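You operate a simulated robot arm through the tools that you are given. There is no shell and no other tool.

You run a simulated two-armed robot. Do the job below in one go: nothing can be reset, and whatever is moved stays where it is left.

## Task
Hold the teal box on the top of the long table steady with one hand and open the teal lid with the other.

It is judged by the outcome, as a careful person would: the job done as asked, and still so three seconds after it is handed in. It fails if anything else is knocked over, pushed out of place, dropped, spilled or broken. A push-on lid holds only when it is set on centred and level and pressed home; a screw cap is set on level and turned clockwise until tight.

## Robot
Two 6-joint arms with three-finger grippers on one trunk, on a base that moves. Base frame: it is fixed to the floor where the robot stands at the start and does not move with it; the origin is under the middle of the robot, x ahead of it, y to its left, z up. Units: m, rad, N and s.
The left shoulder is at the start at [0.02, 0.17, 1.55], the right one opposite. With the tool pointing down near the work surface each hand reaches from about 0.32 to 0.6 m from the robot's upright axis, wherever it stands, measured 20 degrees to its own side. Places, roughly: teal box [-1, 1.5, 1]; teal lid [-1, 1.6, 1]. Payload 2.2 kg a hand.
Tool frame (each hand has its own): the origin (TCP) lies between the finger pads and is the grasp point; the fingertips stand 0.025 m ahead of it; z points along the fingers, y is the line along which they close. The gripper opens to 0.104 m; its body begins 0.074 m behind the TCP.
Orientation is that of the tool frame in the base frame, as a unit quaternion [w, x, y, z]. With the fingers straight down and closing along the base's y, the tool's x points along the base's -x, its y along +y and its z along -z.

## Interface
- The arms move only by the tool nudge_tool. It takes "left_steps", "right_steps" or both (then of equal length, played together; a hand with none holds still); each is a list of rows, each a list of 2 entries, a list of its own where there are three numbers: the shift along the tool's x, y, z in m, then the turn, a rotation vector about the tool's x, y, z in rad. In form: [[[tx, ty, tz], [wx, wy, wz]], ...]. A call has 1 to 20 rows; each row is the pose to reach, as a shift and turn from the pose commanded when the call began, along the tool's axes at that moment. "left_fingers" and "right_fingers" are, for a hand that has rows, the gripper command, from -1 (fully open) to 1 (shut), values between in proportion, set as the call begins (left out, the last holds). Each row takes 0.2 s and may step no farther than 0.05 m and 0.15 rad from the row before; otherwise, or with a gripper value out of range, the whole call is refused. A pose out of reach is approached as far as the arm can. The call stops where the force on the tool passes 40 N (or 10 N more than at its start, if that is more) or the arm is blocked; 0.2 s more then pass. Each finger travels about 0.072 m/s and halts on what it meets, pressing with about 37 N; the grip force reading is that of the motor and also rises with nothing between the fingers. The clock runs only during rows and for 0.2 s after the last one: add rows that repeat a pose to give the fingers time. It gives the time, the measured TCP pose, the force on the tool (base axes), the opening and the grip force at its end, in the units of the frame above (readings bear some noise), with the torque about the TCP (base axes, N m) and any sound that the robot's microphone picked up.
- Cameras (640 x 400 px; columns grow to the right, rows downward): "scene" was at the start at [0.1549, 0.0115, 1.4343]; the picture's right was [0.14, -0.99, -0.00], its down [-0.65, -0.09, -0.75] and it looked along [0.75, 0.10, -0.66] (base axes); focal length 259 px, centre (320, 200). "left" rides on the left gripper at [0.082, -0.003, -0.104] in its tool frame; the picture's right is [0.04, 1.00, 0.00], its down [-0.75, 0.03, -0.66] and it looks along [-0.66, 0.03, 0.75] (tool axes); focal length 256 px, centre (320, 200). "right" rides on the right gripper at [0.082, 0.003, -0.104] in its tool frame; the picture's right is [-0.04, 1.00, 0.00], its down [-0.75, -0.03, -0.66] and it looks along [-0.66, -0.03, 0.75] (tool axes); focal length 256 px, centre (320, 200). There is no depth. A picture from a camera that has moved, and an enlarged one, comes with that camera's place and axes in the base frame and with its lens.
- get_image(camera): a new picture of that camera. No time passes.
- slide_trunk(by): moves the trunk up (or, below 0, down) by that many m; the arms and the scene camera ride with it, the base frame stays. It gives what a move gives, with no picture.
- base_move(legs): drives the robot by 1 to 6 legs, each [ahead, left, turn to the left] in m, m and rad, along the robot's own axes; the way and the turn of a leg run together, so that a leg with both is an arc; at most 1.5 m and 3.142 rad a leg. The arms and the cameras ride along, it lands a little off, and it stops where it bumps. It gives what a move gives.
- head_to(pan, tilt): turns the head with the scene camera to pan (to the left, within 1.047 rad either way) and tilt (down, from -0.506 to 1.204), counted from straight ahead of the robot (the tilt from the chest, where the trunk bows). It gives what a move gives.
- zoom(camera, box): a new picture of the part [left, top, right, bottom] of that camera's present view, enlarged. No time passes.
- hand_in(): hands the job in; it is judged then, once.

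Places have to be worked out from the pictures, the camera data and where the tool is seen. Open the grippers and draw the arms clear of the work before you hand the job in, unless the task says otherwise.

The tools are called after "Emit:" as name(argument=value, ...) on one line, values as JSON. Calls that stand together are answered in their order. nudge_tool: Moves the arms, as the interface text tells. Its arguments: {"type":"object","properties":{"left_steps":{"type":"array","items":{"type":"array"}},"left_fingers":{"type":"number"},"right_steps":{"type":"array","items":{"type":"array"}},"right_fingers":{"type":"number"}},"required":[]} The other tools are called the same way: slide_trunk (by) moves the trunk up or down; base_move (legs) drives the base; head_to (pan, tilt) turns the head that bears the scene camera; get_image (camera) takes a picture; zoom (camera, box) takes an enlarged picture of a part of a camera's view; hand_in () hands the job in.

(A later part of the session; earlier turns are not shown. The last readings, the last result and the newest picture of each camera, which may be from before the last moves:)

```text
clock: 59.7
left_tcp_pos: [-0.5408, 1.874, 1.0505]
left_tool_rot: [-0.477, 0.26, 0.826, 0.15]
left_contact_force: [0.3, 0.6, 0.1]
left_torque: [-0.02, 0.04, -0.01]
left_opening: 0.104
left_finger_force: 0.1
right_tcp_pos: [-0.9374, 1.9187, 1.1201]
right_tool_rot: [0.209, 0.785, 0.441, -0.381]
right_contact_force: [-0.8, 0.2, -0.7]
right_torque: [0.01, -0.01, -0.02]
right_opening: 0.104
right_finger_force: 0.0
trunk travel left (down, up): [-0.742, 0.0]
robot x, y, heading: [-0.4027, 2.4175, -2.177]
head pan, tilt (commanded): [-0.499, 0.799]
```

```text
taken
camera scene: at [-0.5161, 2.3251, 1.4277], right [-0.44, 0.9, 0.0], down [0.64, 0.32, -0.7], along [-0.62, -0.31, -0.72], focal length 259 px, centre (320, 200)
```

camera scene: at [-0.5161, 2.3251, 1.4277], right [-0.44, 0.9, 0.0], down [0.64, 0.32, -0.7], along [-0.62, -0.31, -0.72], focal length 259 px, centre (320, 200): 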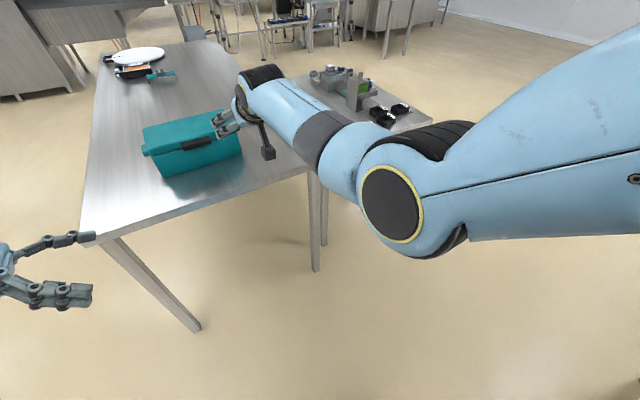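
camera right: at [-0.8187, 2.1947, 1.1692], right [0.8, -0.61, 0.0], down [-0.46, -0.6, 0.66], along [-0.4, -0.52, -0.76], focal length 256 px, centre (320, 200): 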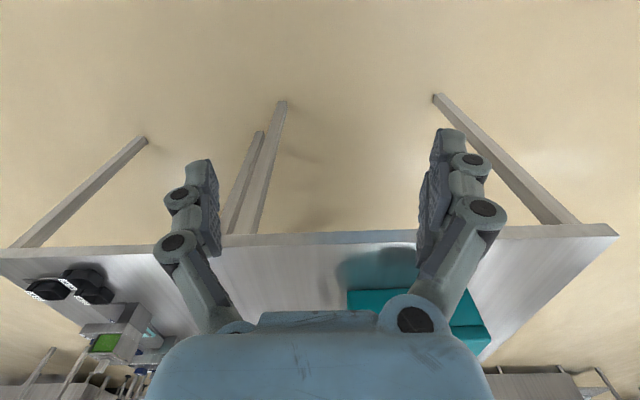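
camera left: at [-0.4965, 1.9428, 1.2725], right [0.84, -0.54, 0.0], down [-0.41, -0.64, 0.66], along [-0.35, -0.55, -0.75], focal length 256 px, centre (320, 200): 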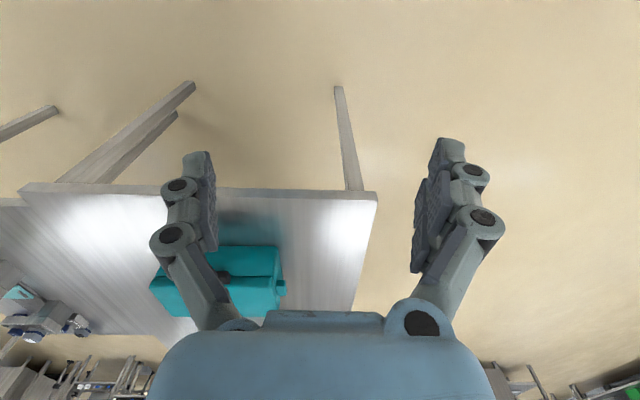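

The whole right-hand arc is reachable. Now I rehearse the left hand's holding pose (nearly horizontal, pointing right), about 0.62 m ahead near my middle line at z 0.935, still in free air short of the table.

Emit:
nudge_tool(left_steps=[[[-0.005, -0.0115, 0.0201], [0.005, 0.0435, -0.002]], [[-0.01, -0.023, 0.0402], [0.01, 0.087, -0.004]], [[-0.015, -0.0345, 0.0602], [0.014, 0.1305, -0.005]], [[-0.02, -0.046, 0.0803], [0.019, 0.174, -0.007]], [[-0.025, -0.0575, 0.1004], [0.024, 0.2175, -0.009]], [[-0.0301, -0.069, 0.1205], [0.029, 0.261, -0.011]], [[-0.0351, -0.0805, 0.1405], [0.033, 0.3045, -0.012]], [[-0.0401, -0.092, 0.1606], [0.038, 0.348, -0.014]], [[-0.029, -0.092, 0.1798], [0.038, 0.348, -0.014]], [[-0.0178, -0.092, 0.1991], [0.038, 0.348, -0.014]], [[-0.0067, -0.092, 0.2183], [0.038, 0.348, -0.014]], [[-0.0067, -0.092, 0.2183], [0.038, 0.348, -0.014]]])

Emit:
head_to(pan=0.0, tilt=0.8)

Emit:
get_image(camera="scene")

```text
clock: 62.3
left_tcp_pos: [-0.6202, 1.9614, 1.0484]
left_tool_rot: [-0.617, 0.214, 0.736, 0.18]
left_contact_force: [0.5, 0.0, 0.2]
left_torque: [0.0, 0.0, -0.01]
left_opening: 0.1042
left_finger_force: 0.0
left hand out of reach, approached as far as the arm can: row 1, 2, 3, 4, 5, 6, 7, 8, 9, 10, 11, 12
right_tcp_pos: [-0.9372, 1.9167, 1.1182]
right_tool_rot: [0.209, 0.785, 0.442, -0.38]
right_contact_force: [-0.1, 0.5, -0.3]
right_torque: [-0.02, -0.01, 0.02]
right_opening: 0.1039
right_finger_force: 0.0
trunk travel left (down, up): [-0.742, 0.0]
robot x, y, heading: [-0.4047, 2.4173, -2.181]
head pan, tilt (commanded): [-0.499, 0.799]
```

```text
clock: 63.2
left_tcp_pos: [-0.6199, 1.9615, 1.0471]
left_tool_rot: [-0.617, 0.215, 0.736, 0.18]
left_contact_force: [0.4, -0.1, 0.1]
left_torque: [-0.01, -0.02, 0.01]
left_opening: 0.1041
left_finger_force: 0.2
right_tcp_pos: [-0.9375, 1.9179, 1.1195]
right_tool_rot: [0.209, 0.785, 0.441, -0.381]
right_contact_force: [0.0, 0.3, -0.1]
right_torque: [0.03, 0.0, -0.01]
right_opening: 0.1039
right_finger_force: 0.1
trunk travel left (down, up): [-0.742, 0.0]
robot x, y, heading: [-0.4042, 2.4168, -2.18]
head pan, tilt (commanded): [0.0, 0.799]
```

```text
taken
camera scene: at [-0.4906, 2.2945, 1.4276], right [-0.82, 0.57, 0.0], down [0.41, 0.59, -0.7], along [-0.4, -0.57, -0.72], focal length 259 px, centre (320, 200)
```

scene: 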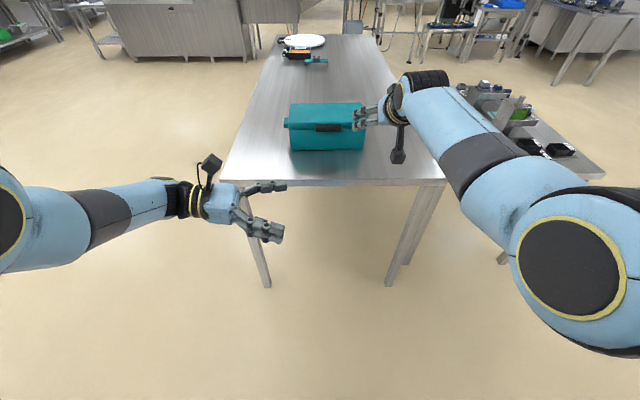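

The left hand runs out of reach there with the trunk fully up, as the shoulder is too high. I draw the right hand back a bit and lower the trunk by 0.2 m, then repeat the rehearsal.

Emit:
nudge_tool(right_steps=[[[0.003, 0, -0.036], [0, 0, 0]], [[0.006, 0, -0.072], [0, 0, 0]], [[0.009, 0, -0.108], [0, 0, 0]], [[0.012, 0, -0.144], [0, 0, 0]], [[0.015, 0, -0.179], [0, 0, 0]]])

Emit:
slide_trunk(by=-0.2)

Emit:
get_image(camera="scene")

```text
clock: 64.6
left_tcp_pos: [-0.6213, 1.9613, 1.0476]
left_tool_rot: [-0.617, 0.215, 0.735, 0.182]
left_contact_force: [-0.5, -0.1, -0.3]
left_torque: [0.0, 0.01, 0.03]
left_opening: 0.1039
left_finger_force: 0.1
right_tcp_pos: [-0.9016, 2.0653, 1.2227]
right_tool_rot: [0.164, 0.776, 0.452, -0.409]
right_contact_force: [-0.9, 0.1, 0.4]
right_torque: [0.01, 0.04, -0.03]
right_opening: 0.1039
right_finger_force: 0.1
trunk travel left (down, up): [-0.742, 0.0]
robot x, y, heading: [-0.4035, 2.4153, -2.177]
head pan, tilt (commanded): [0.0, 0.799]
stopped in row 5 (right hand): the arm was blocked; the commanded pose is now the measured one
```

```text
clock: 66.8
left_tcp_pos: [-0.6199, 1.9622, 0.8483]
left_tool_rot: [-0.616, 0.215, 0.736, 0.181]
left_contact_force: [0.0, -0.4, -0.1]
left_torque: [0.04, 0.01, 0.02]
left_opening: 0.1041
left_finger_force: 0.0
right_tcp_pos: [-0.9, 2.065, 1.0219]
right_tool_rot: [0.163, 0.775, 0.452, -0.41]
right_contact_force: [-0.4, 0.3, -0.1]
right_torque: [0.01, 0.03, 0.01]
right_opening: 0.1039
right_finger_force: 0.1
trunk travel left (down, up): [-0.542, 0.2]
robot x, y, heading: [-0.4049, 2.4204, -2.177]
head pan, tilt (commanded): [0.0, 0.799]
```

```text
taken
camera scene: at [-0.4909, 2.294, 1.227], right [-0.82, 0.57, 0.0], down [0.41, 0.59, -0.7], along [-0.4, -0.57, -0.72], focal length 259 px, centre (320, 200)
```

scene: 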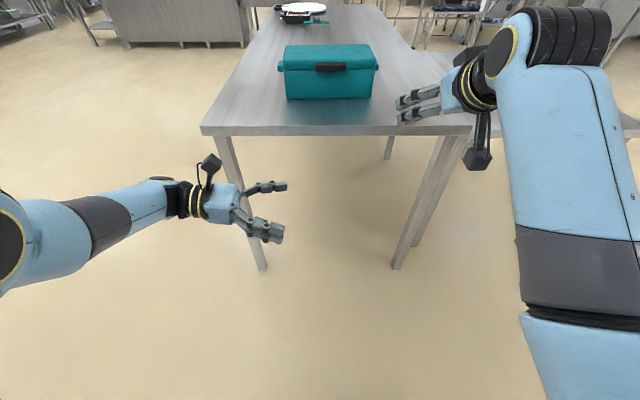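

With the trunk lower, the right hand is cramped instead, so the trunk should stay up. A better way is to stand turned somewhat toward the table's front corner, so that the left hand reaches the tab more straight ahead. I zoom on the left hand to see the finger widths for planning the hold.

Emit:
zoom(camera="scene", box=[160, 140, 300, 260])

Emit:
zoom(camera="scene", box=[380, 40, 520, 180])

Emit:
zoom(camera="left", box=[140, 120, 510, 340])

```text
3.33 times, centred on (230, 200) of scene
camera zoom: at [-0.4909, 2.294, 1.227], right [-0.82, 0.57, 0.0], down [0.41, 0.59, -0.7], along [-0.4, -0.57, -0.72], focal length 863 px, centre (620, 200)
```

zoom: 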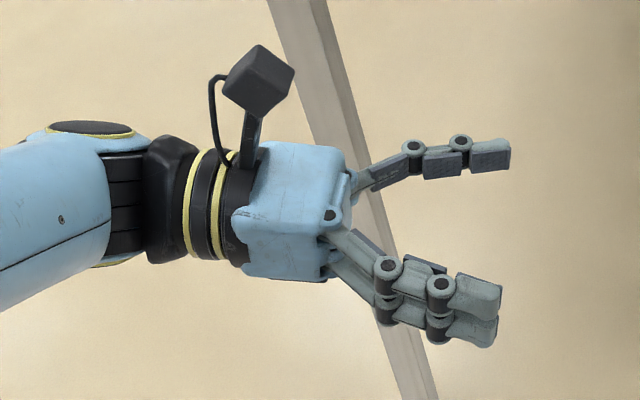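

```text
2.86 times, centred on (450, 110) of scene
camera zoom: at [-0.4909, 2.294, 1.227], right [-0.82, 0.57, 0.0], down [0.41, 0.59, -0.7], along [-0.4, -0.57, -0.72], focal length 740 px, centre (-51, 457)
```

zoom: 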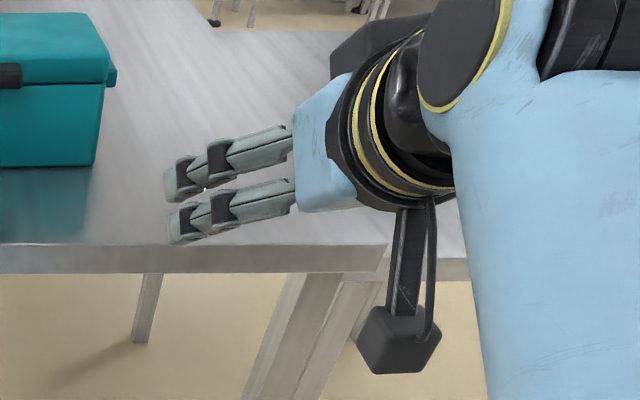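

```text
1.73 times, centred on (325, 230) of left
camera zoom: at [-0.5475, 1.9122, 0.9456], right [0.53, 0.85, 0.04], down [0.67, -0.39, -0.63], along [-0.52, 0.36, -0.78], focal length 443 px, centre (311, 148)
```

zoom: 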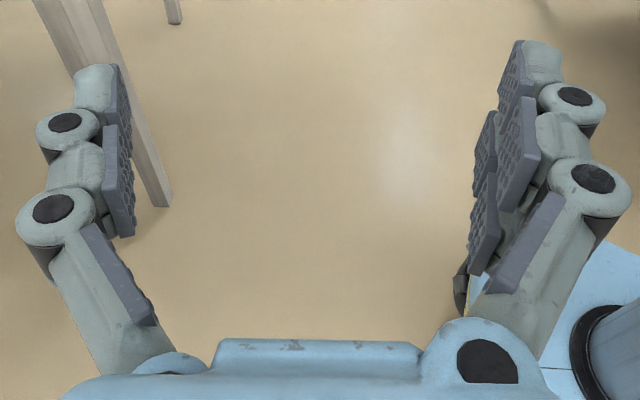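

Each finger is about 20 mm wide and the pair is about 30 mm apart, so a left-hand tilt of about 60° still gives good contact on the tab. I raise the trunk again and turn the base about 0.4 rad right in place, so that I face between the tab and the handle (about 25° from square).

Emit:
slide_trunk(by=0.2)

Emit:
base_move(legs=[[0, 0, -0.396]])

Emit:
get_image(camera="scene")

```text
clock: 68.9
left_tcp_pos: [-0.6209, 1.9614, 1.0482]
left_tool_rot: [-0.617, 0.215, 0.735, 0.181]
left_contact_force: [0.8, -0.3, -0.2]
left_torque: [0.01, 0.01, -0.01]
left_opening: 0.1042
left_finger_force: 0.2
right_tcp_pos: [-0.8996, 2.0654, 1.2215]
right_tool_rot: [0.164, 0.775, 0.452, -0.409]
right_contact_force: [0.1, 0.0, 0.3]
right_torque: [0.0, -0.02, -0.03]
right_opening: 0.1038
right_finger_force: 0.1
trunk travel left (down, up): [-0.742, 0.0]
robot x, y, heading: [-0.405, 2.4202, -2.179]
head pan, tilt (commanded): [0.0, 0.799]
```

```text
clock: 70.5
left_tcp_pos: [-0.7798, 2.0817, 1.0481]
left_tool_rot: [-0.569, 0.355, 0.679, 0.298]
left_contact_force: [-0.5, 0.2, 0.0]
left_torque: [0.0, 0.02, -0.01]
left_opening: 0.1041
left_finger_force: 0.0
right_tcp_pos: [-0.9983, 2.2842, 1.2216]
right_tool_rot: [0.082, 0.849, 0.291, -0.433]
right_contact_force: [0.3, -0.8, -0.2]
right_torque: [-0.02, 0.03, 0.01]
right_opening: 0.104
right_finger_force: 0.0
trunk travel left (down, up): [-0.742, 0.0]
robot x, y, heading: [-0.4026, 2.4187, -2.579]
head pan, tilt (commanded): [0.0, 0.799]
```

```text
taken
camera scene: at [-0.5316, 2.3379, 1.4277], right [-0.53, 0.85, 0.0], down [0.61, 0.38, -0.7], along [-0.59, -0.37, -0.72], focal length 259 px, centre (320, 200)
```

scene: 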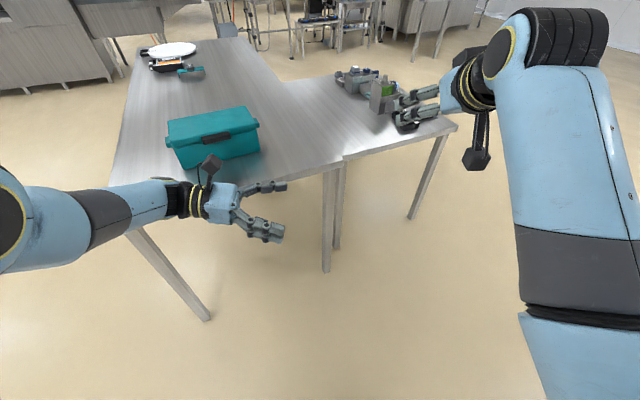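

I now face about 25° off square. I move both hands together to the box-aligned rehearsal poses: right over the virtual handle (0.52 ahead, 0.21 right, pitched 0.3) and left at the virtual tab (0.54 ahead, middle, tilted 60°).

Emit:
nudge_tool(right_steps=[[[0.0192, 0.002, 0.0093], [-0.0268, 0.0481, -0.0222]], [[0.0385, 0.004, 0.0185], [-0.0535, 0.0961, -0.0444]], [[0.0577, 0.006, 0.0278], [-0.0803, 0.1442, -0.0666]], [[0.0769, 0.0079, 0.0371], [-0.1071, 0.1923, -0.0888]], [[0.0961, 0.0099, 0.0463], [-0.1338, 0.2403, -0.111]], [[0.1154, 0.0119, 0.0556], [-0.1606, 0.2884, -0.1332]], [[0.1346, 0.0139, 0.0649], [-0.1874, 0.3365, -0.1554]], [[0.1538, 0.0159, 0.0741], [-0.2141, 0.3845, -0.1776]], [[0.173, 0.0179, 0.0834], [-0.2409, 0.4326, -0.1998]], [[0.1923, 0.0198, 0.0927], [-0.2677, 0.4807, -0.222]], [[0.2115, 0.0218, 0.1019], [-0.2944, 0.5287, -0.2442]], [[0.2307, 0.0238, 0.1112], [-0.3212, 0.5768, -0.2664]], [[0.2307, 0.0238, 0.1112], [-0.3212, 0.5768, -0.2664]], [[0.2307, 0.0238, 0.1112], [-0.3212, 0.5768, -0.2664]]], left_steps=[[[-0.0079, -0.0032, 0.0084], [0.0311, -0.0286, -0.0113]], [[-0.0158, -0.0065, 0.0169], [0.0622, -0.0572, -0.0225]], [[-0.0237, -0.0097, 0.0253], [0.0933, -0.0858, -0.0338]], [[-0.0316, -0.013, 0.0337], [0.1243, -0.1144, -0.045]], [[-0.0395, -0.0162, 0.0422], [0.1554, -0.143, -0.0563]], [[-0.0474, -0.0195, 0.0506], [0.1865, -0.1717, -0.0676]], [[-0.0553, -0.0227, 0.059], [0.2176, -0.2003, -0.0788]], [[-0.0632, -0.0259, 0.0675], [0.2487, -0.2289, -0.0901]], [[-0.0711, -0.0292, 0.0759], [0.2798, -0.2575, -0.1013]], [[-0.079, -0.0324, 0.0843], [0.3108, -0.2861, -0.1126]], [[-0.0869, -0.0357, 0.0928], [0.3419, -0.3147, -0.1238]], [[-0.0948, -0.0389, 0.1012], [0.373, -0.3433, -0.1351]], [[-0.0948, -0.0389, 0.1012], [0.373, -0.3433, -0.1351]], [[-0.0948, -0.0389, 0.1012], [0.373, -0.3433, -0.1351]]])

Emit:
get_image(camera="scene")

```text
clock: 73.5
left_tcp_pos: [-0.8472, 2.1258, 0.946]
left_tool_rot: [-0.48, 0.245, 0.831, 0.141]
left_contact_force: [-1.0, 0.1, -0.6]
left_torque: [-0.02, -0.01, 0.01]
left_opening: 0.1039
left_finger_force: 0.1
left hand out of reach, approached as far as the arm can: row 9, 10, 11, 12, 13, 14
right_tcp_pos: [-0.9545, 2.3202, 0.9682]
right_tool_rot: [0.072, 0.868, 0.474, -0.13]
right_contact_force: [-0.8, -0.4, 0.0]
right_torque: [-0.01, -0.03, 0.02]
right_opening: 0.1041
right_finger_force: 0.0
trunk travel left (down, up): [-0.742, 0.0]
robot x, y, heading: [-0.4063, 2.4186, -2.573]
head pan, tilt (commanded): [0.0, 0.799]
```

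```text
taken
camera scene: at [-0.5321, 2.3378, 1.4276], right [-0.53, 0.85, 0.0], down [0.61, 0.38, -0.7], along [-0.59, -0.37, -0.72], focal length 259 px, centre (320, 200)
```

scene: 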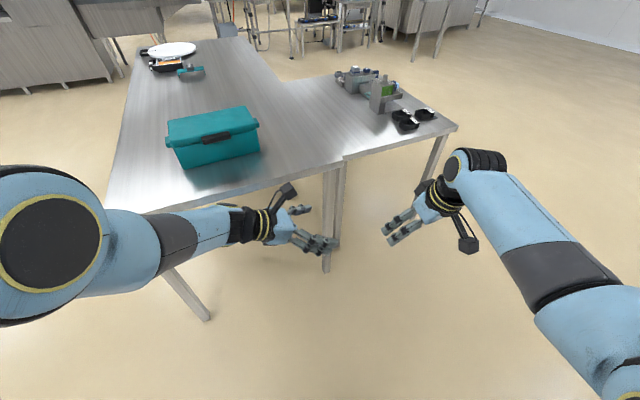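

The right pose is reached and the left is only about 1 cm short, so a trunk 6 cm lower should cover it. I lower it by 0.06, then raise both hands back and rehearse the right-hand arc to 110° in this stance.

Emit:
slide_trunk(by=-0.06)

Emit:
nudge_tool(right_steps=[[[-0.0089, 0, -0.0287], [0, 0, 0]], [[-0.0177, 0, -0.0573], [0, 0, 0]], [[-0.0316, 0, -0.0852], [0, -0.07, 0]], [[-0.05, 0, -0.1102], [0, -0.14, 0]], [[-0.0725, 0, -0.1318], [0, -0.21, 0]], [[-0.0984, 0, -0.149], [0, -0.28, 0]], [[-0.1269, 0, -0.1614], [0, -0.35, 0]], [[-0.1572, 0, -0.1688], [0, -0.42, 0]], [[-0.1881, 0, -0.1707], [0, -0.49, 0]], [[-0.2191, 0, -0.1673], [0, -0.56, 0]], [[-0.249, 0, -0.1585], [0, -0.63, 0]], [[-0.2768, 0, -0.1447], [0, -0.7, 0]], [[-0.3019, 0, -0.1262], [0, -0.77, 0]], [[-0.3019, 0, -0.1262], [0, -0.77, 0]]], left_steps=[[[0.026, 0, -0.015], [0, 0, 0]], [[0.052, 0, -0.03], [0, 0, 0]], [[0.052, 0, -0.03], [0, 0, 0]], [[0.052, 0, -0.03], [0, 0, 0]], [[0.052, 0, -0.03], [0, 0, 0]], [[0.052, 0, -0.03], [0, 0, 0]], [[0.052, 0, -0.03], [0, 0, 0]], [[0.052, 0, -0.03], [0, 0, 0]], [[0.052, 0, -0.03], [0, 0, 0]], [[0.052, 0, -0.03], [0, 0, 0]], [[0.052, 0, -0.03], [0, 0, 0]], [[0.052, 0, -0.03], [0, 0, 0]], [[0.052, 0, -0.03], [0, 0, 0]], [[0.052, 0, -0.03], [0, 0, 0]]])

Emit:
get_image(camera="scene")

```text
clock: 74.5
left_tcp_pos: [-0.8477, 2.1251, 0.8862]
left_tool_rot: [-0.479, 0.244, 0.831, 0.141]
left_contact_force: [-0.6, -0.1, -0.5]
left_torque: [-0.01, 0.03, 0.03]
left_opening: 0.104
left_finger_force: 0.1
right_tcp_pos: [-0.9553, 2.3187, 0.911]
right_tool_rot: [0.071, 0.868, 0.474, -0.131]
right_contact_force: [0.0, 0.4, 0.6]
right_torque: [-0.02, -0.01, 0.0]
right_opening: 0.104
right_finger_force: 0.0
trunk travel left (down, up): [-0.682, 0.06]
robot x, y, heading: [-0.4045, 2.4221, -2.582]
head pan, tilt (commanded): [0.0, 0.799]
```

```text
clock: 77.5
left_tcp_pos: [-0.8481, 2.1264, 0.9456]
left_tool_rot: [-0.48, 0.244, 0.831, 0.14]
left_contact_force: [0.1, 0.7, -0.4]
left_torque: [0.01, -0.04, 0.02]
left_opening: 0.1038
left_finger_force: 0.0
right_tcp_pos: [-1.0901, 2.1086, 1.1204]
right_tool_rot: [0.243, 0.756, 0.412, -0.447]
right_contact_force: [0.4, -0.2, 0.2]
right_torque: [-0.02, -0.03, 0.04]
right_opening: 0.104
right_finger_force: 0.0
trunk travel left (down, up): [-0.682, 0.06]
robot x, y, heading: [-0.407, 2.4214, -2.579]
head pan, tilt (commanded): [0.0, 0.799]
```

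```text
taken
camera scene: at [-0.5313, 2.3383, 1.3676], right [-0.53, 0.85, 0.0], down [0.61, 0.38, -0.7], along [-0.59, -0.37, -0.72], focal length 259 px, centre (320, 200)
```

scene: 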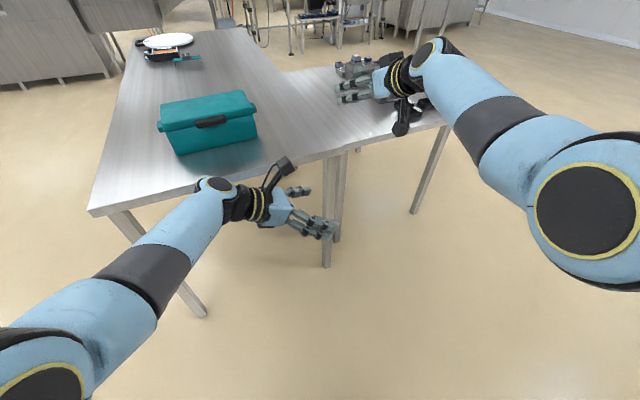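

Both hands now reach everything needed in this stance with the trunk 6 cm down. I bring the right hand back along its arc to a raised spot and draw the left hand out and up, before driving to the real place.

Emit:
nudge_tool(right_steps=[[[0.0052, 0, -0.0307], [0, 0.07, 0]], [[0.0155, 0, -0.06], [0, 0.14, 0]], [[0.0308, 0, -0.0871], [0, 0.21, 0]], [[0.0507, 0, -0.1111], [0, 0.28, 0]], [[0.0742, 0, -0.1313], [0, 0.35, 0]], [[0.1011, 0, -0.1471], [0, 0.42, 0]], [[0.1302, 0, -0.158], [0, 0.49, 0]], [[0.1608, 0, -0.1637], [0, 0.56, 0]]], left_steps=[[[0.0074, 0, -0.0173], [0, 0, 0]], [[0.0148, 0, -0.0345], [0, 0, 0]], [[0.0221, 0, -0.0518], [0, 0, 0]], [[0.0295, 0, -0.069], [0, 0, 0]], [[0.0369, 0, -0.0863], [0, 0, 0]], [[0.0443, 0, -0.1035], [0, 0, 0]], [[0.0516, 0, -0.1208], [0, 0, 0]], [[0.059, 0, -0.138], [0, 0, 0]]])

Emit:
base_move(legs=[[0, 0.548, 0]])

Emit:
get_image(camera="scene")

```text
clock: 79.3
left_tcp_pos: [-0.7755, 2.0766, 1.0663]
left_tool_rot: [-0.48, 0.243, 0.831, 0.141]
left_contact_force: [0.6, -0.1, -0.3]
left_torque: [0.02, 0.02, 0.0]
left_opening: 0.1038
left_finger_force: 0.0
right_tcp_pos: [-0.9727, 2.2952, 1.0572]
right_tool_rot: [0.12, 0.849, 0.464, -0.22]
right_contact_force: [0.8, -0.2, 0.5]
right_torque: [0.02, 0.01, -0.03]
right_opening: 0.1041
right_finger_force: 0.0
trunk travel left (down, up): [-0.682, 0.06]
robot x, y, heading: [-0.4048, 2.4153, -2.578]
head pan, tilt (commanded): [0.0, 0.799]
```

```text
clock: 82.5
left_tcp_pos: [-0.4859, 1.6171, 1.0662]
left_tool_rot: [-0.479, 0.247, 0.83, 0.143]
left_contact_force: [0.8, 0.3, -0.1]
left_torque: [0.03, 0.0, -0.01]
left_opening: 0.1043
left_finger_force: 0.2
right_tcp_pos: [-0.6838, 1.8341, 1.0578]
right_tool_rot: [0.119, 0.851, 0.462, -0.221]
right_contact_force: [0.6, 0.3, -0.3]
right_torque: [0.01, 0.0, 0.02]
right_opening: 0.1039
right_finger_force: 0.2
trunk travel left (down, up): [-0.682, 0.06]
robot x, y, heading: [-0.1107, 1.9543, -2.585]
head pan, tilt (commanded): [0.0, 0.799]
```

```text
taken
camera scene: at [-0.2418, 1.8762, 1.3675], right [-0.53, 0.85, 0.0], down [0.61, 0.38, -0.7], along [-0.59, -0.37, -0.72], focal length 259 px, centre (320, 200)
```

scene: 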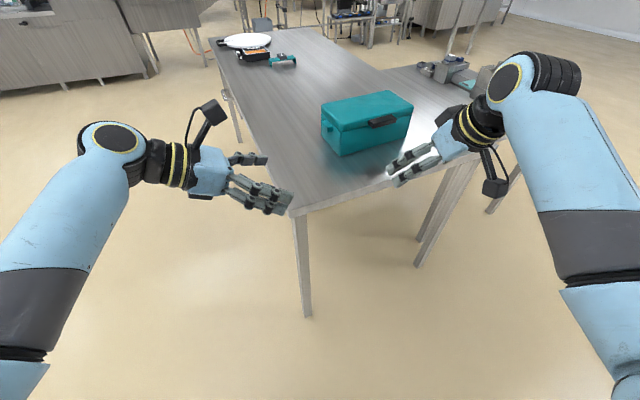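

The robot is in line now, about 0.37 m short. I zoom on the box to refine its position before the last leg.

Emit:
zoom(camera="scene", box=[310, 80, 424, 165])

```text
4.71 times, centred on (367, 122) of scene
camera zoom: at [-0.2418, 1.8762, 1.3675], right [-0.53, 0.85, 0.0], down [0.61, 0.38, -0.7], along [-0.59, -0.37, -0.72], focal length 1218 px, centre (99, 565)
```

zoom: 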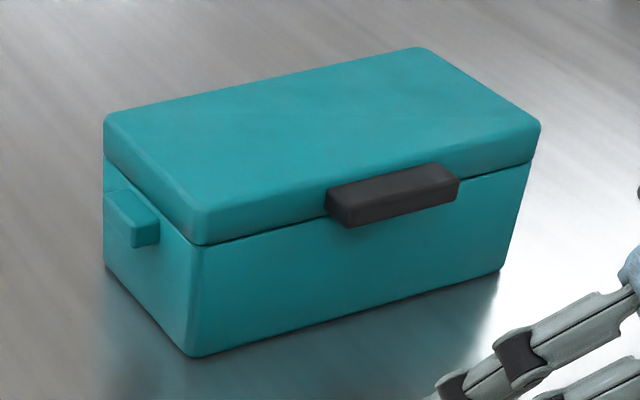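

The box estimates agree within a few mm with the earlier ones (handle centre about (-0.975, 1.659), box heading about -2.142). I drive ahead in two parts, checking between them.

Emit:
base_move(legs=[[0.24, 0, 0]])

Emit:
get_image(camera="scene")

```text
clock: 84.3
left_tcp_pos: [-0.6956, 1.4857, 1.0661]
left_tool_rot: [-0.479, 0.245, 0.831, 0.141]
left_contact_force: [-0.5, 0.5, -0.6]
left_torque: [0.01, 0.04, 0.0]
left_opening: 0.1041
left_finger_force: 0.0
right_tcp_pos: [-0.8946, 1.7034, 1.0562]
right_tool_rot: [0.121, 0.85, 0.462, -0.221]
right_contact_force: [-0.3, -0.8, 0.4]
right_torque: [0.03, 0.04, 0.02]
right_opening: 0.1039
right_finger_force: 0.1
trunk travel left (down, up): [-0.682, 0.06]
robot x, y, heading: [-0.3249, 1.8275, -2.582]
head pan, tilt (commanded): [0.0, 0.799]
```

```text
taken
camera scene: at [-0.452, 1.7448, 1.3674], right [-0.53, 0.85, 0.0], down [0.61, 0.38, -0.7], along [-0.59, -0.37, -0.72], focal length 259 px, centre (320, 200)
```

scene: 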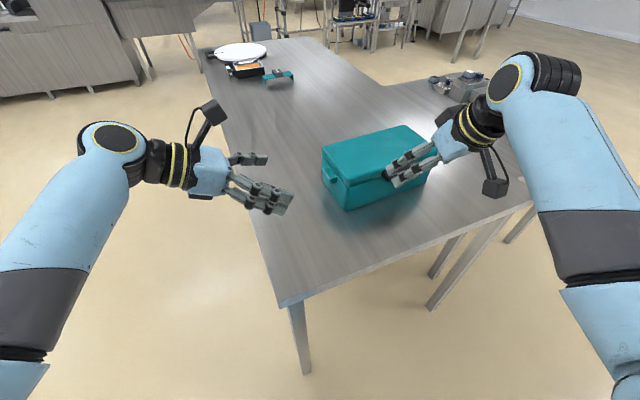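

All is clear, with the hands well above the box. I drive the remaining 0.11 m.

Emit:
base_move(legs=[[0.11, 0, 0]])

Emit:
get_image(camera="scene")

Emit:
get_image(camera="right")

Emit:
get_image(camera="left")

```text
clock: 85.5
left_tcp_pos: [-0.7905, 1.426, 1.0655]
left_tool_rot: [-0.479, 0.245, 0.831, 0.142]
left_contact_force: [-0.6, 0.3, -0.1]
left_torque: [0.05, 0.0, -0.02]
left_opening: 0.1042
left_finger_force: 0.1
right_tcp_pos: [-0.9878, 1.6436, 1.0566]
right_tool_rot: [0.12, 0.85, 0.463, -0.221]
right_contact_force: [0.5, -0.4, -0.1]
right_torque: [0.02, 0.0, 0.0]
right_opening: 0.1042
right_finger_force: 0.1
trunk travel left (down, up): [-0.682, 0.06]
robot x, y, heading: [-0.4183, 1.7677, -2.581]
head pan, tilt (commanded): [0.0, 0.799]
```

```text
taken
camera scene: at [-0.5471, 1.6853, 1.3674], right [-0.53, 0.85, 0.0], down [0.61, 0.38, -0.7], along [-0.59, -0.37, -0.72], focal length 259 px, centre (320, 200)
```

scene: 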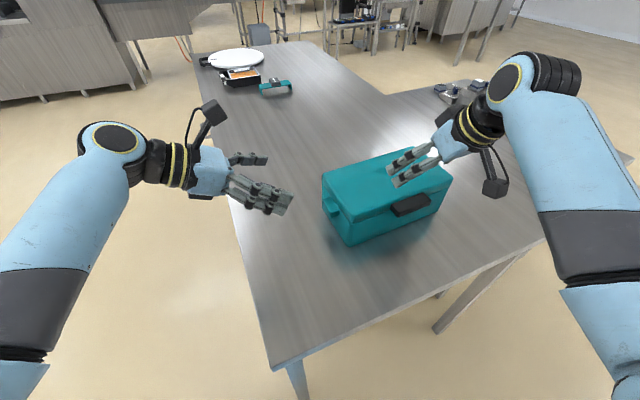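

```text
taken
camera right: at [-0.9207, 1.7443, 1.1077], right [0.82, -0.57, 0.02], down [-0.21, -0.27, 0.94], along [-0.53, -0.77, -0.34], focal length 256 px, centre (320, 200)
```

right: 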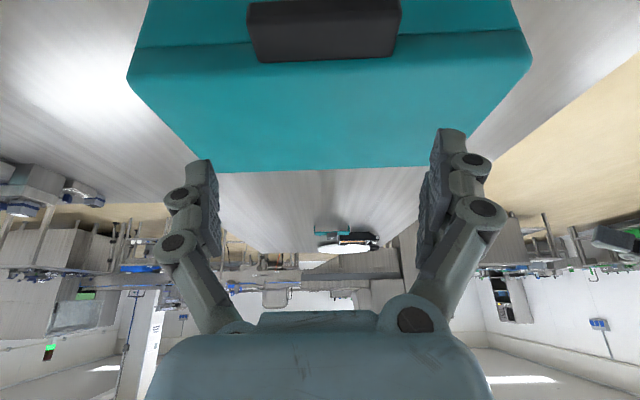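

```text
taken
camera left: at [-0.7507, 1.3968, 1.1872], right [0.53, 0.85, 0.04], down [0.81, -0.49, -0.32], along [-0.26, 0.2, -0.95], focal length 256 px, centre (320, 200)
```

left: 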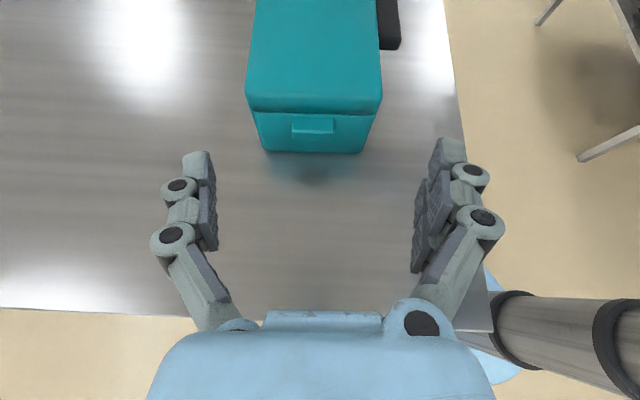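

From the left camera the tab sits midway between the open fingers, about 0.157 m ahead along the tool and 0.06 m below its axis. I bring the left hand to a pre-grasp about 5 cm short of the tab.

Emit:
nudge_tool(left_steps=[[[-0.0099, -0.0008, 0.0175], [0, 0, 0]], [[-0.0197, -0.0015, 0.035], [0, 0, 0]], [[-0.0296, -0.0023, 0.0525], [0, 0, 0]], [[-0.0395, -0.0031, 0.07], [0, 0, 0]], [[-0.0493, -0.0038, 0.0875], [0, 0, 0]], [[-0.0592, -0.0046, 0.105], [0, 0, 0]], [[-0.0592, -0.0046, 0.105], [0, 0, 0]]])

Emit:
get_image(camera="left")

Emit:
get_image(camera="scene")

```text
clock: 87.1
left_tcp_pos: [-0.8444, 1.4556, 0.9622]
left_tool_rot: [-0.48, 0.245, 0.83, 0.142]
left_contact_force: [-0.6, 0.3, 0.2]
left_torque: [-0.02, 0.03, 0.04]
left_opening: 0.1041
left_finger_force: 0.1
right_tcp_pos: [-0.9885, 1.6442, 1.0572]
right_tool_rot: [0.12, 0.85, 0.463, -0.221]
right_contact_force: [0.6, 0.0, 0.8]
right_torque: [0.03, -0.01, 0.02]
right_opening: 0.1037
right_finger_force: 0.0
trunk travel left (down, up): [-0.682, 0.06]
robot x, y, heading: [-0.4198, 1.7631, -2.586]
head pan, tilt (commanded): [0.0, 0.799]
```

```text
taken
camera left: at [-0.8049, 1.4268, 1.0835], right [0.53, 0.85, 0.03], down [0.81, -0.49, -0.33], along [-0.26, 0.2, -0.94], focal length 256 px, centre (320, 200)
```

left: 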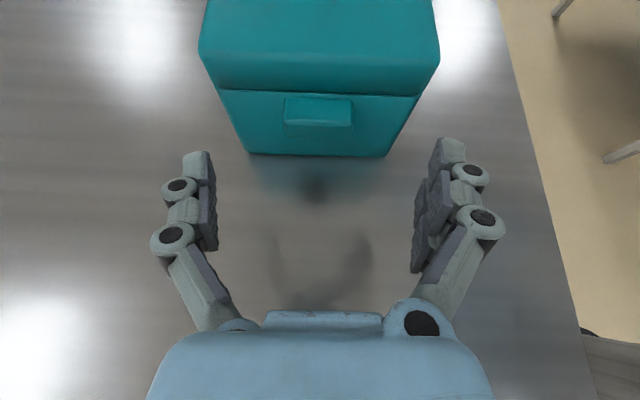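

```text
taken
camera scene: at [-0.5461, 1.6857, 1.3676], right [-0.53, 0.85, 0.0], down [0.61, 0.38, -0.7], along [-0.59, -0.37, -0.72], focal length 259 px, centre (320, 200)
```

scene: 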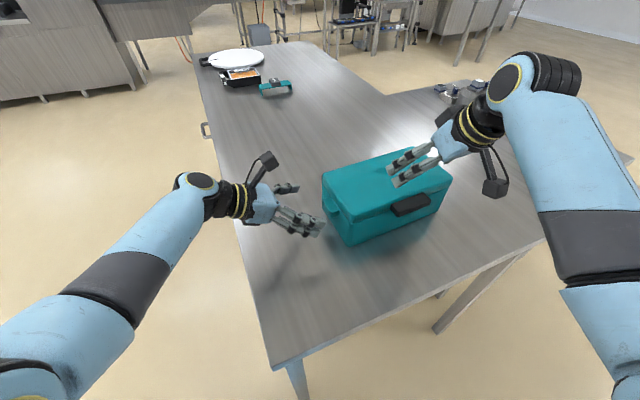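

I zoom the left camera on the tab to measure the last approach.

Emit:
zoom(camera="left", box=[180, 60, 460, 235])

```text
2.29 times, centred on (320, 148) of left
camera zoom: at [-0.8049, 1.4268, 1.0835], right [0.53, 0.85, 0.03], down [0.81, -0.49, -0.33], along [-0.26, 0.2, -0.94], focal length 585 px, centre (320, 320)
```

zoom: 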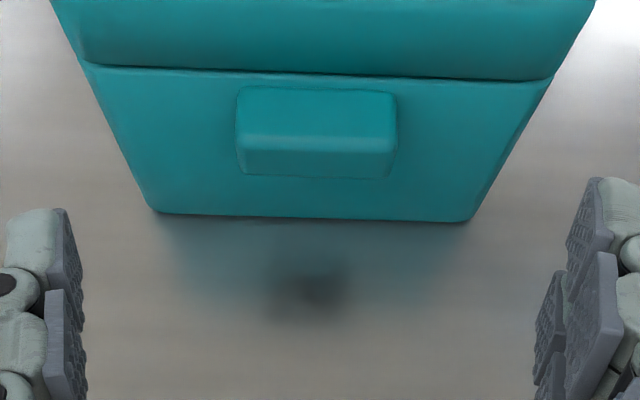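

The tab's outer face is about 6 cm away along the pointing direction and well centred between the fingers. I make the last approach of about 5.5 cm slowly.

Emit:
nudge_tool(left_steps=[[[-0.0012, 0, 0.011], [0, 0, 0]], [[-0.0024, 0, 0.022], [0, 0, 0]], [[-0.0036, 0, 0.033], [0, 0, 0]], [[-0.0048, 0, 0.042], [0, 0, 0]], [[-0.0055, 0, 0.048], [0, 0, 0]], [[-0.006, 0, 0.053], [0, 0, 0]], [[-0.006, 0, 0.053], [0, 0, 0]]])

Emit:
zoom(camera="left", box=[180, 60, 460, 235])

Emit:
zoom(camera="scene", box=[240, 140, 460, 270])

```text
clock: 88.7
left_tcp_pos: [-0.8811, 1.4785, 0.9305]
left_tool_rot: [-0.48, 0.245, 0.83, 0.142]
left_contact_force: [-0.4, 0.3, 0.0]
left_torque: [0.02, -0.01, 0.02]
left_opening: 0.1043
left_finger_force: 0.0
right_tcp_pos: [-0.9876, 1.6446, 1.0566]
right_tool_rot: [0.12, 0.85, 0.462, -0.22]
right_contact_force: [-0.4, -0.7, -0.1]
right_torque: [0.0, 0.0, 0.02]
right_opening: 0.104
right_finger_force: 0.0
trunk travel left (down, up): [-0.682, 0.06]
robot x, y, heading: [-0.4195, 1.7681, -2.581]
head pan, tilt (commanded): [0.0, 0.799]
```

```text
2.29 times, centred on (320, 148) of left
camera zoom: at [-0.8406, 1.45, 1.0517], right [0.53, 0.85, 0.04], down [0.81, -0.49, -0.33], along [-0.26, 0.2, -0.94], focal length 585 px, centre (320, 320)
```

zoom: 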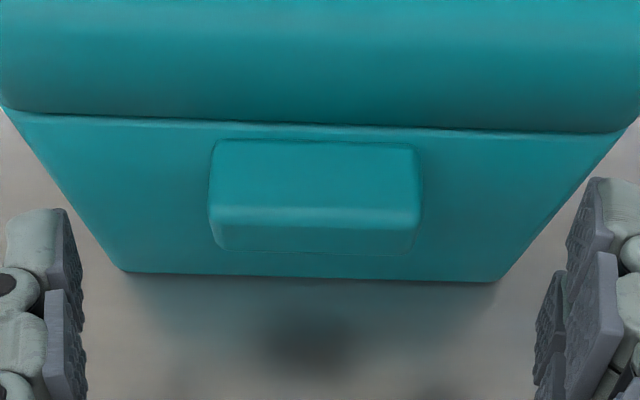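

```text
2.91 times, centred on (350, 205) of scene
camera zoom: at [-0.5463, 1.6858, 1.3675], right [-0.53, 0.85, 0.0], down [0.61, 0.38, -0.7], along [-0.59, -0.37, -0.72], focal length 753 px, centre (233, 186)
```

zoom: 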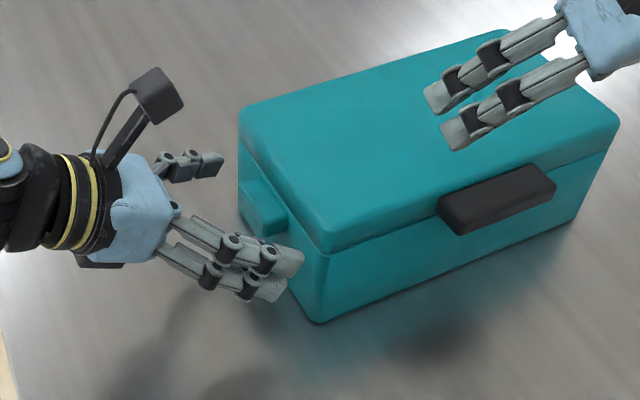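

The tab is centred between the fingers within about 1 mm and the tips clear the end face by a few mm. I shift in a further 5 mm, then close the left hand on the tab.

Emit:
nudge_tool(left_steps=[[[-0.0008, -0.0008, 0.0028], [0, 0, 0]], [[-0.0015, -0.0008, 0.0056], [0, 0, 0]], [[-0.0015, -0.0008, 0.0056], [0, 0, 0]]])

Emit:
nudge_tool(left_steps=[[[0, 0, 0], [0, 0, 0]], [[0, 0, 0], [0, 0, 0]], [[0, 0, 0], [0, 0, 0]], [[0, 0, 0], [0, 0, 0]], [[0, 0, 0], [0, 0, 0]], [[0, 0, 0], [0, 0, 0]]], left_fingers=0.2)

Emit:
zoom(camera="left", box=[180, 60, 460, 235])

Emit:
zoom(camera="scene", box=[240, 140, 460, 270])

```text
clock: 89.5
left_tcp_pos: [-0.8852, 1.48, 0.9275]
left_tool_rot: [-0.478, 0.246, 0.831, 0.142]
left_contact_force: [-0.5, 0.1, 0.4]
left_torque: [-0.02, -0.01, -0.02]
left_opening: 0.104
left_finger_force: 0.1
right_tcp_pos: [-0.9884, 1.644, 1.0562]
right_tool_rot: [0.12, 0.851, 0.462, -0.221]
right_contact_force: [0.1, -0.3, -0.5]
right_torque: [0.0, 0.03, -0.02]
right_opening: 0.1041
right_finger_force: 0.1
trunk travel left (down, up): [-0.682, 0.06]
robot x, y, heading: [-0.4223, 1.7655, -2.582]
head pan, tilt (commanded): [0.0, 0.799]
```

```text
clock: 90.9
left_tcp_pos: [-0.8847, 1.4792, 0.9276]
left_tool_rot: [-0.48, 0.245, 0.83, 0.141]
left_contact_force: [3.1, -1.3, 2.4]
left_torque: [-0.16, -0.02, -0.08]
left_opening: 0.0487
left_finger_force: 37.1
right_tcp_pos: [-0.9885, 1.6445, 1.0562]
right_tool_rot: [0.119, 0.851, 0.462, -0.221]
right_contact_force: [-0.7, 0.9, -0.6]
right_torque: [-0.04, 0.01, 0.0]
right_opening: 0.1043
right_finger_force: 0.0
trunk travel left (down, up): [-0.682, 0.06]
robot x, y, heading: [-0.4191, 1.7653, -2.582]
head pan, tilt (commanded): [0.0, 0.799]
```

```text
2.29 times, centred on (320, 148) of left
camera zoom: at [-0.8439, 1.4514, 1.0482], right [0.53, 0.85, 0.03], down [0.81, -0.49, -0.33], along [-0.26, 0.2, -0.94], focal length 585 px, centre (320, 320)
```

zoom: 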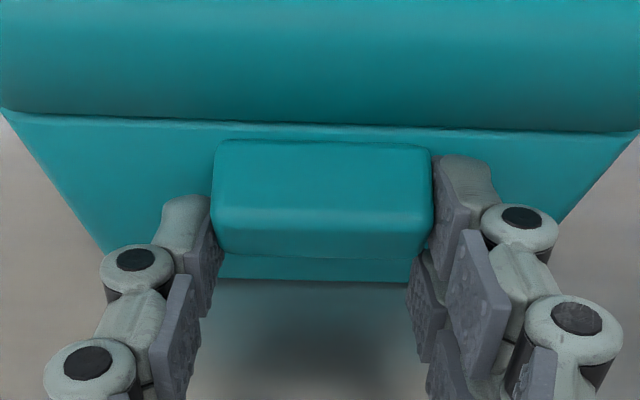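

```text
2.91 times, centred on (350, 205) of scene
camera zoom: at [-0.5458, 1.6856, 1.3676], right [-0.53, 0.85, 0.0], down [0.61, 0.38, -0.7], along [-0.59, -0.37, -0.72], focal length 753 px, centre (233, 186)
```

zoom: 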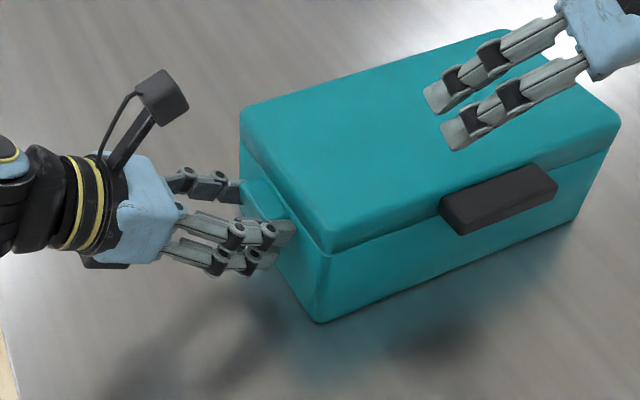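

The left hand holds the tab firmly (opening 0.049, 37 N). Now I zoom the right camera to locate the handle relative to the right hand.

Emit:
zoom(camera="right", box=[120, 0, 540, 200])

Emit:
zoom(camera="right", box=[230, 0, 420, 80])

```text
1.52 times, centred on (330, 100) of right
camera zoom: at [-0.9197, 1.7445, 1.1082], right [0.82, -0.57, 0.02], down [-0.21, -0.27, 0.94], along [-0.53, -0.77, -0.34], focal length 390 px, centre (305, 352)
```

zoom: 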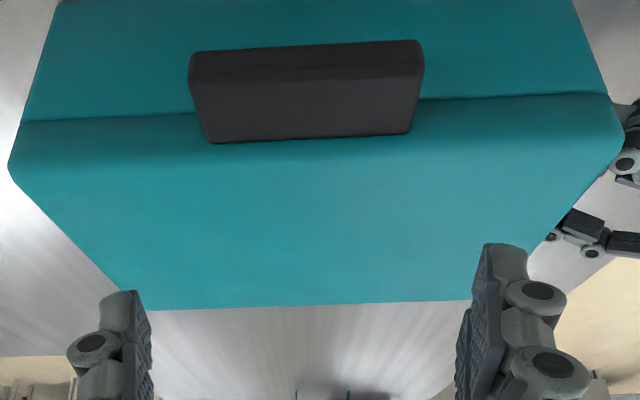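

```text
3.37 times, centred on (325, 40) of right
camera zoom: at [-0.9197, 1.7445, 1.1082], right [0.82, -0.57, 0.02], down [-0.21, -0.27, 0.94], along [-0.53, -0.77, -0.34], focal length 862 px, centre (303, 739)
```

zoom: 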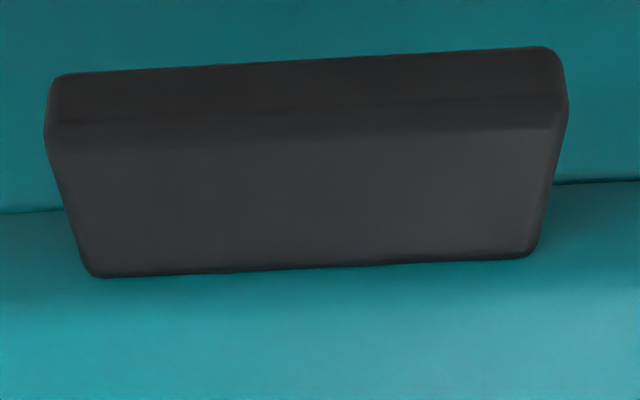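

The right camera shows the handle centred within about 2 mm between the open fingers. It is about 9.5 cm below the hand, with its outer edge slightly on my side of the tool centre. I move the right hand back 2.5 cm and down 5 cm to a pre-grip and check again.

Emit:
nudge_tool(right_steps=[[[0.0073, 0.0007, -0.004], [0, 0, 0]], [[0.0146, 0.0015, -0.0081], [0, 0, 0]], [[0.0218, 0.0022, -0.0122], [0, 0, 0]], [[0.0299, 0.0022, 0.0023], [0, 0, 0]], [[0.038, 0.0022, 0.0168], [0, 0, 0]], [[0.0462, 0.0022, 0.0314], [0, 0, 0]], [[0.0462, 0.0022, 0.0314], [0, 0, 0]]])

Emit:
get_image(camera="right")

Emit:
zoom(camera="scene", box=[320, 120, 520, 245])

```text
clock: 92.5
left_tcp_pos: [-0.8835, 1.4808, 0.926]
left_tool_rot: [-0.479, 0.245, 0.831, 0.141]
left_contact_force: [3.3, -2.4, 1.5]
left_torque: [-0.15, 0.12, 0.02]
left_opening: 0.049
left_finger_force: 36.9
right_tcp_pos: [-0.973, 1.6654, 1.0071]
right_tool_rot: [0.119, 0.851, 0.462, -0.221]
right_contact_force: [0.5, 0.0, -0.4]
right_torque: [-0.03, 0.02, 0.02]
right_opening: 0.1042
right_finger_force: 0.1
trunk travel left (down, up): [-0.682, 0.06]
robot x, y, heading: [-0.418, 1.767, -2.582]
head pan, tilt (commanded): [0.0, 0.799]
```

```text
taken
camera right: at [-0.9052, 1.7658, 1.0588], right [0.82, -0.57, 0.02], down [-0.21, -0.27, 0.94], along [-0.53, -0.77, -0.34], focal length 256 px, centre (320, 200)
```

right: 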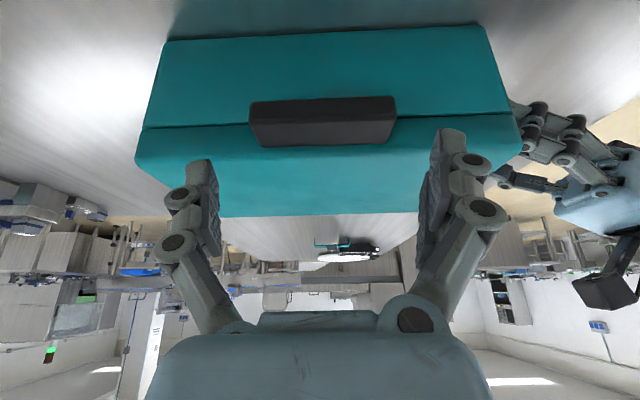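

```text
3.20 times, centred on (420, 182) of scene
camera zoom: at [-0.5458, 1.6856, 1.3676], right [-0.53, 0.85, 0.0], down [0.61, 0.38, -0.7], along [-0.59, -0.37, -0.72], focal length 828 px, centre (0, 256)
```

zoom: 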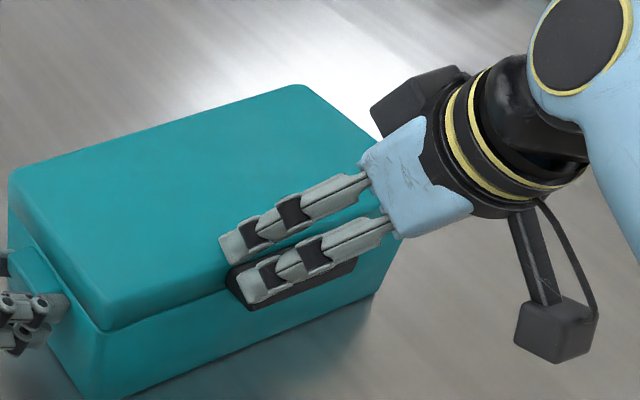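

I zoom the right camera to check the lateral fit of the handle between the fingers.

Emit:
zoom(camera="right", box=[160, 80, 480, 280])

Emit:
zoom(camera="right", box=[230, 80, 420, 160])

```text
2.00 times, centred on (320, 180) of right
camera zoom: at [-0.9052, 1.7658, 1.0588], right [0.82, -0.57, 0.02], down [-0.21, -0.27, 0.94], along [-0.53, -0.77, -0.34], focal length 512 px, centre (320, 240)
```

zoom: 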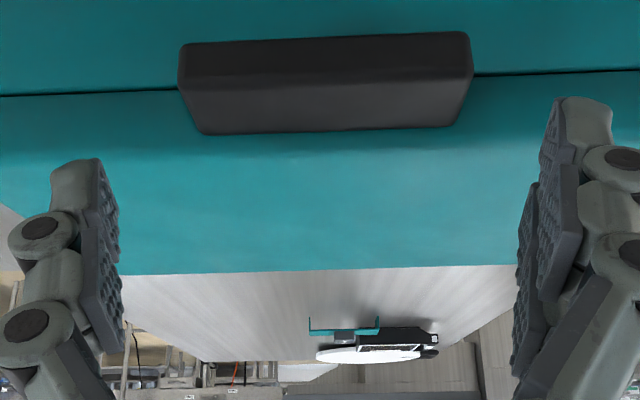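

```text
3.37 times, centred on (325, 120) of right
camera zoom: at [-0.9052, 1.7658, 1.0588], right [0.82, -0.57, 0.02], down [-0.21, -0.27, 0.94], along [-0.53, -0.77, -0.34], focal length 862 px, centre (303, 470)
```

zoom: 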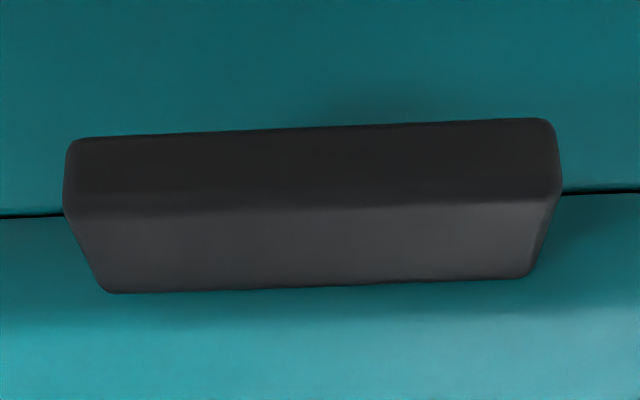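

The handle ends are about 7–9 mm inside each open finger. I lower the right hand the last 3.5 cm so that the fingers straddle the handle ends.

Emit:
nudge_tool(right_steps=[[[0.0034, 0.0005, 0.0061], [0, 0, 0]], [[0.0068, 0.001, 0.0122], [0, 0, 0]], [[0.0103, 0.0015, 0.0183], [0, 0, 0]], [[0.0137, 0.0015, 0.0244], [0, 0, 0]], [[0.0171, 0.0015, 0.0305], [0, 0, 0]], [[0.0171, 0.0015, 0.0305], [0, 0, 0]]])

Emit:
zoom(camera="right", box=[160, 80, 480, 280])

Emit:
zoom(camera="scene", box=[320, 120, 520, 245])

```text
clock: 93.9
left_tcp_pos: [-0.8837, 1.479, 0.9264]
left_tool_rot: [-0.48, 0.244, 0.831, 0.141]
left_contact_force: [3.2, -2.5, 1.7]
left_torque: [-0.08, 0.17, -0.06]
left_opening: 0.0488
left_finger_force: 37.2
right_tcp_pos: [-0.9718, 1.6651, 0.9718]
right_tool_rot: [0.119, 0.85, 0.463, -0.221]
right_contact_force: [0.0, -0.7, -0.6]
right_torque: [0.03, -0.01, 0.0]
right_opening: 0.104
right_finger_force: 0.0
trunk travel left (down, up): [-0.682, 0.06]
robot x, y, heading: [-0.4188, 1.7663, -2.586]
head pan, tilt (commanded): [0.0, 0.799]
```

```text
2.00 times, centred on (320, 180) of right
camera zoom: at [-0.9036, 1.7649, 1.0227], right [0.82, -0.57, 0.02], down [-0.21, -0.27, 0.94], along [-0.53, -0.77, -0.34], focal length 512 px, centre (320, 240)
```

zoom: 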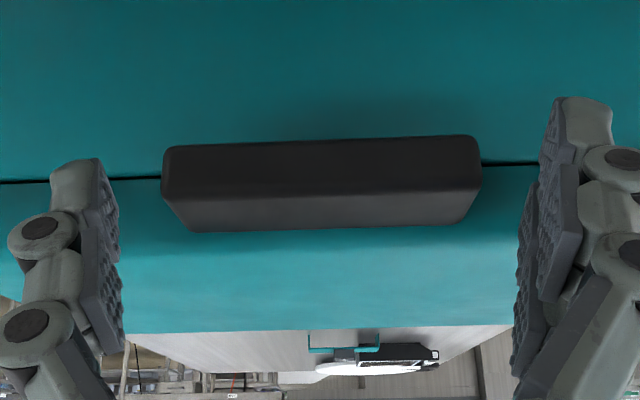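

```text
3.20 times, centred on (420, 182) of scene
camera zoom: at [-0.5459, 1.6856, 1.3676], right [-0.53, 0.85, 0.0], down [0.61, 0.38, -0.7], along [-0.59, -0.37, -0.72], focal length 828 px, centre (0, 256)
```

zoom: 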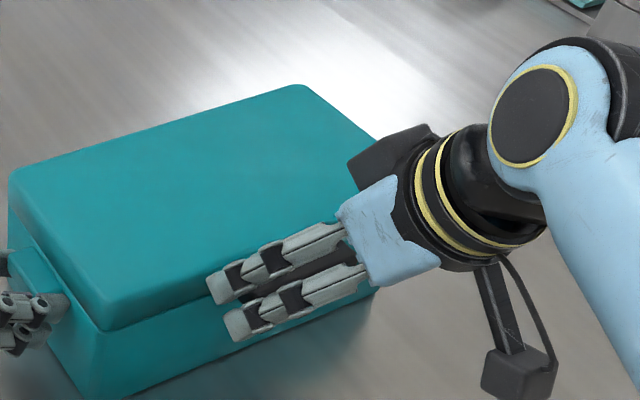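

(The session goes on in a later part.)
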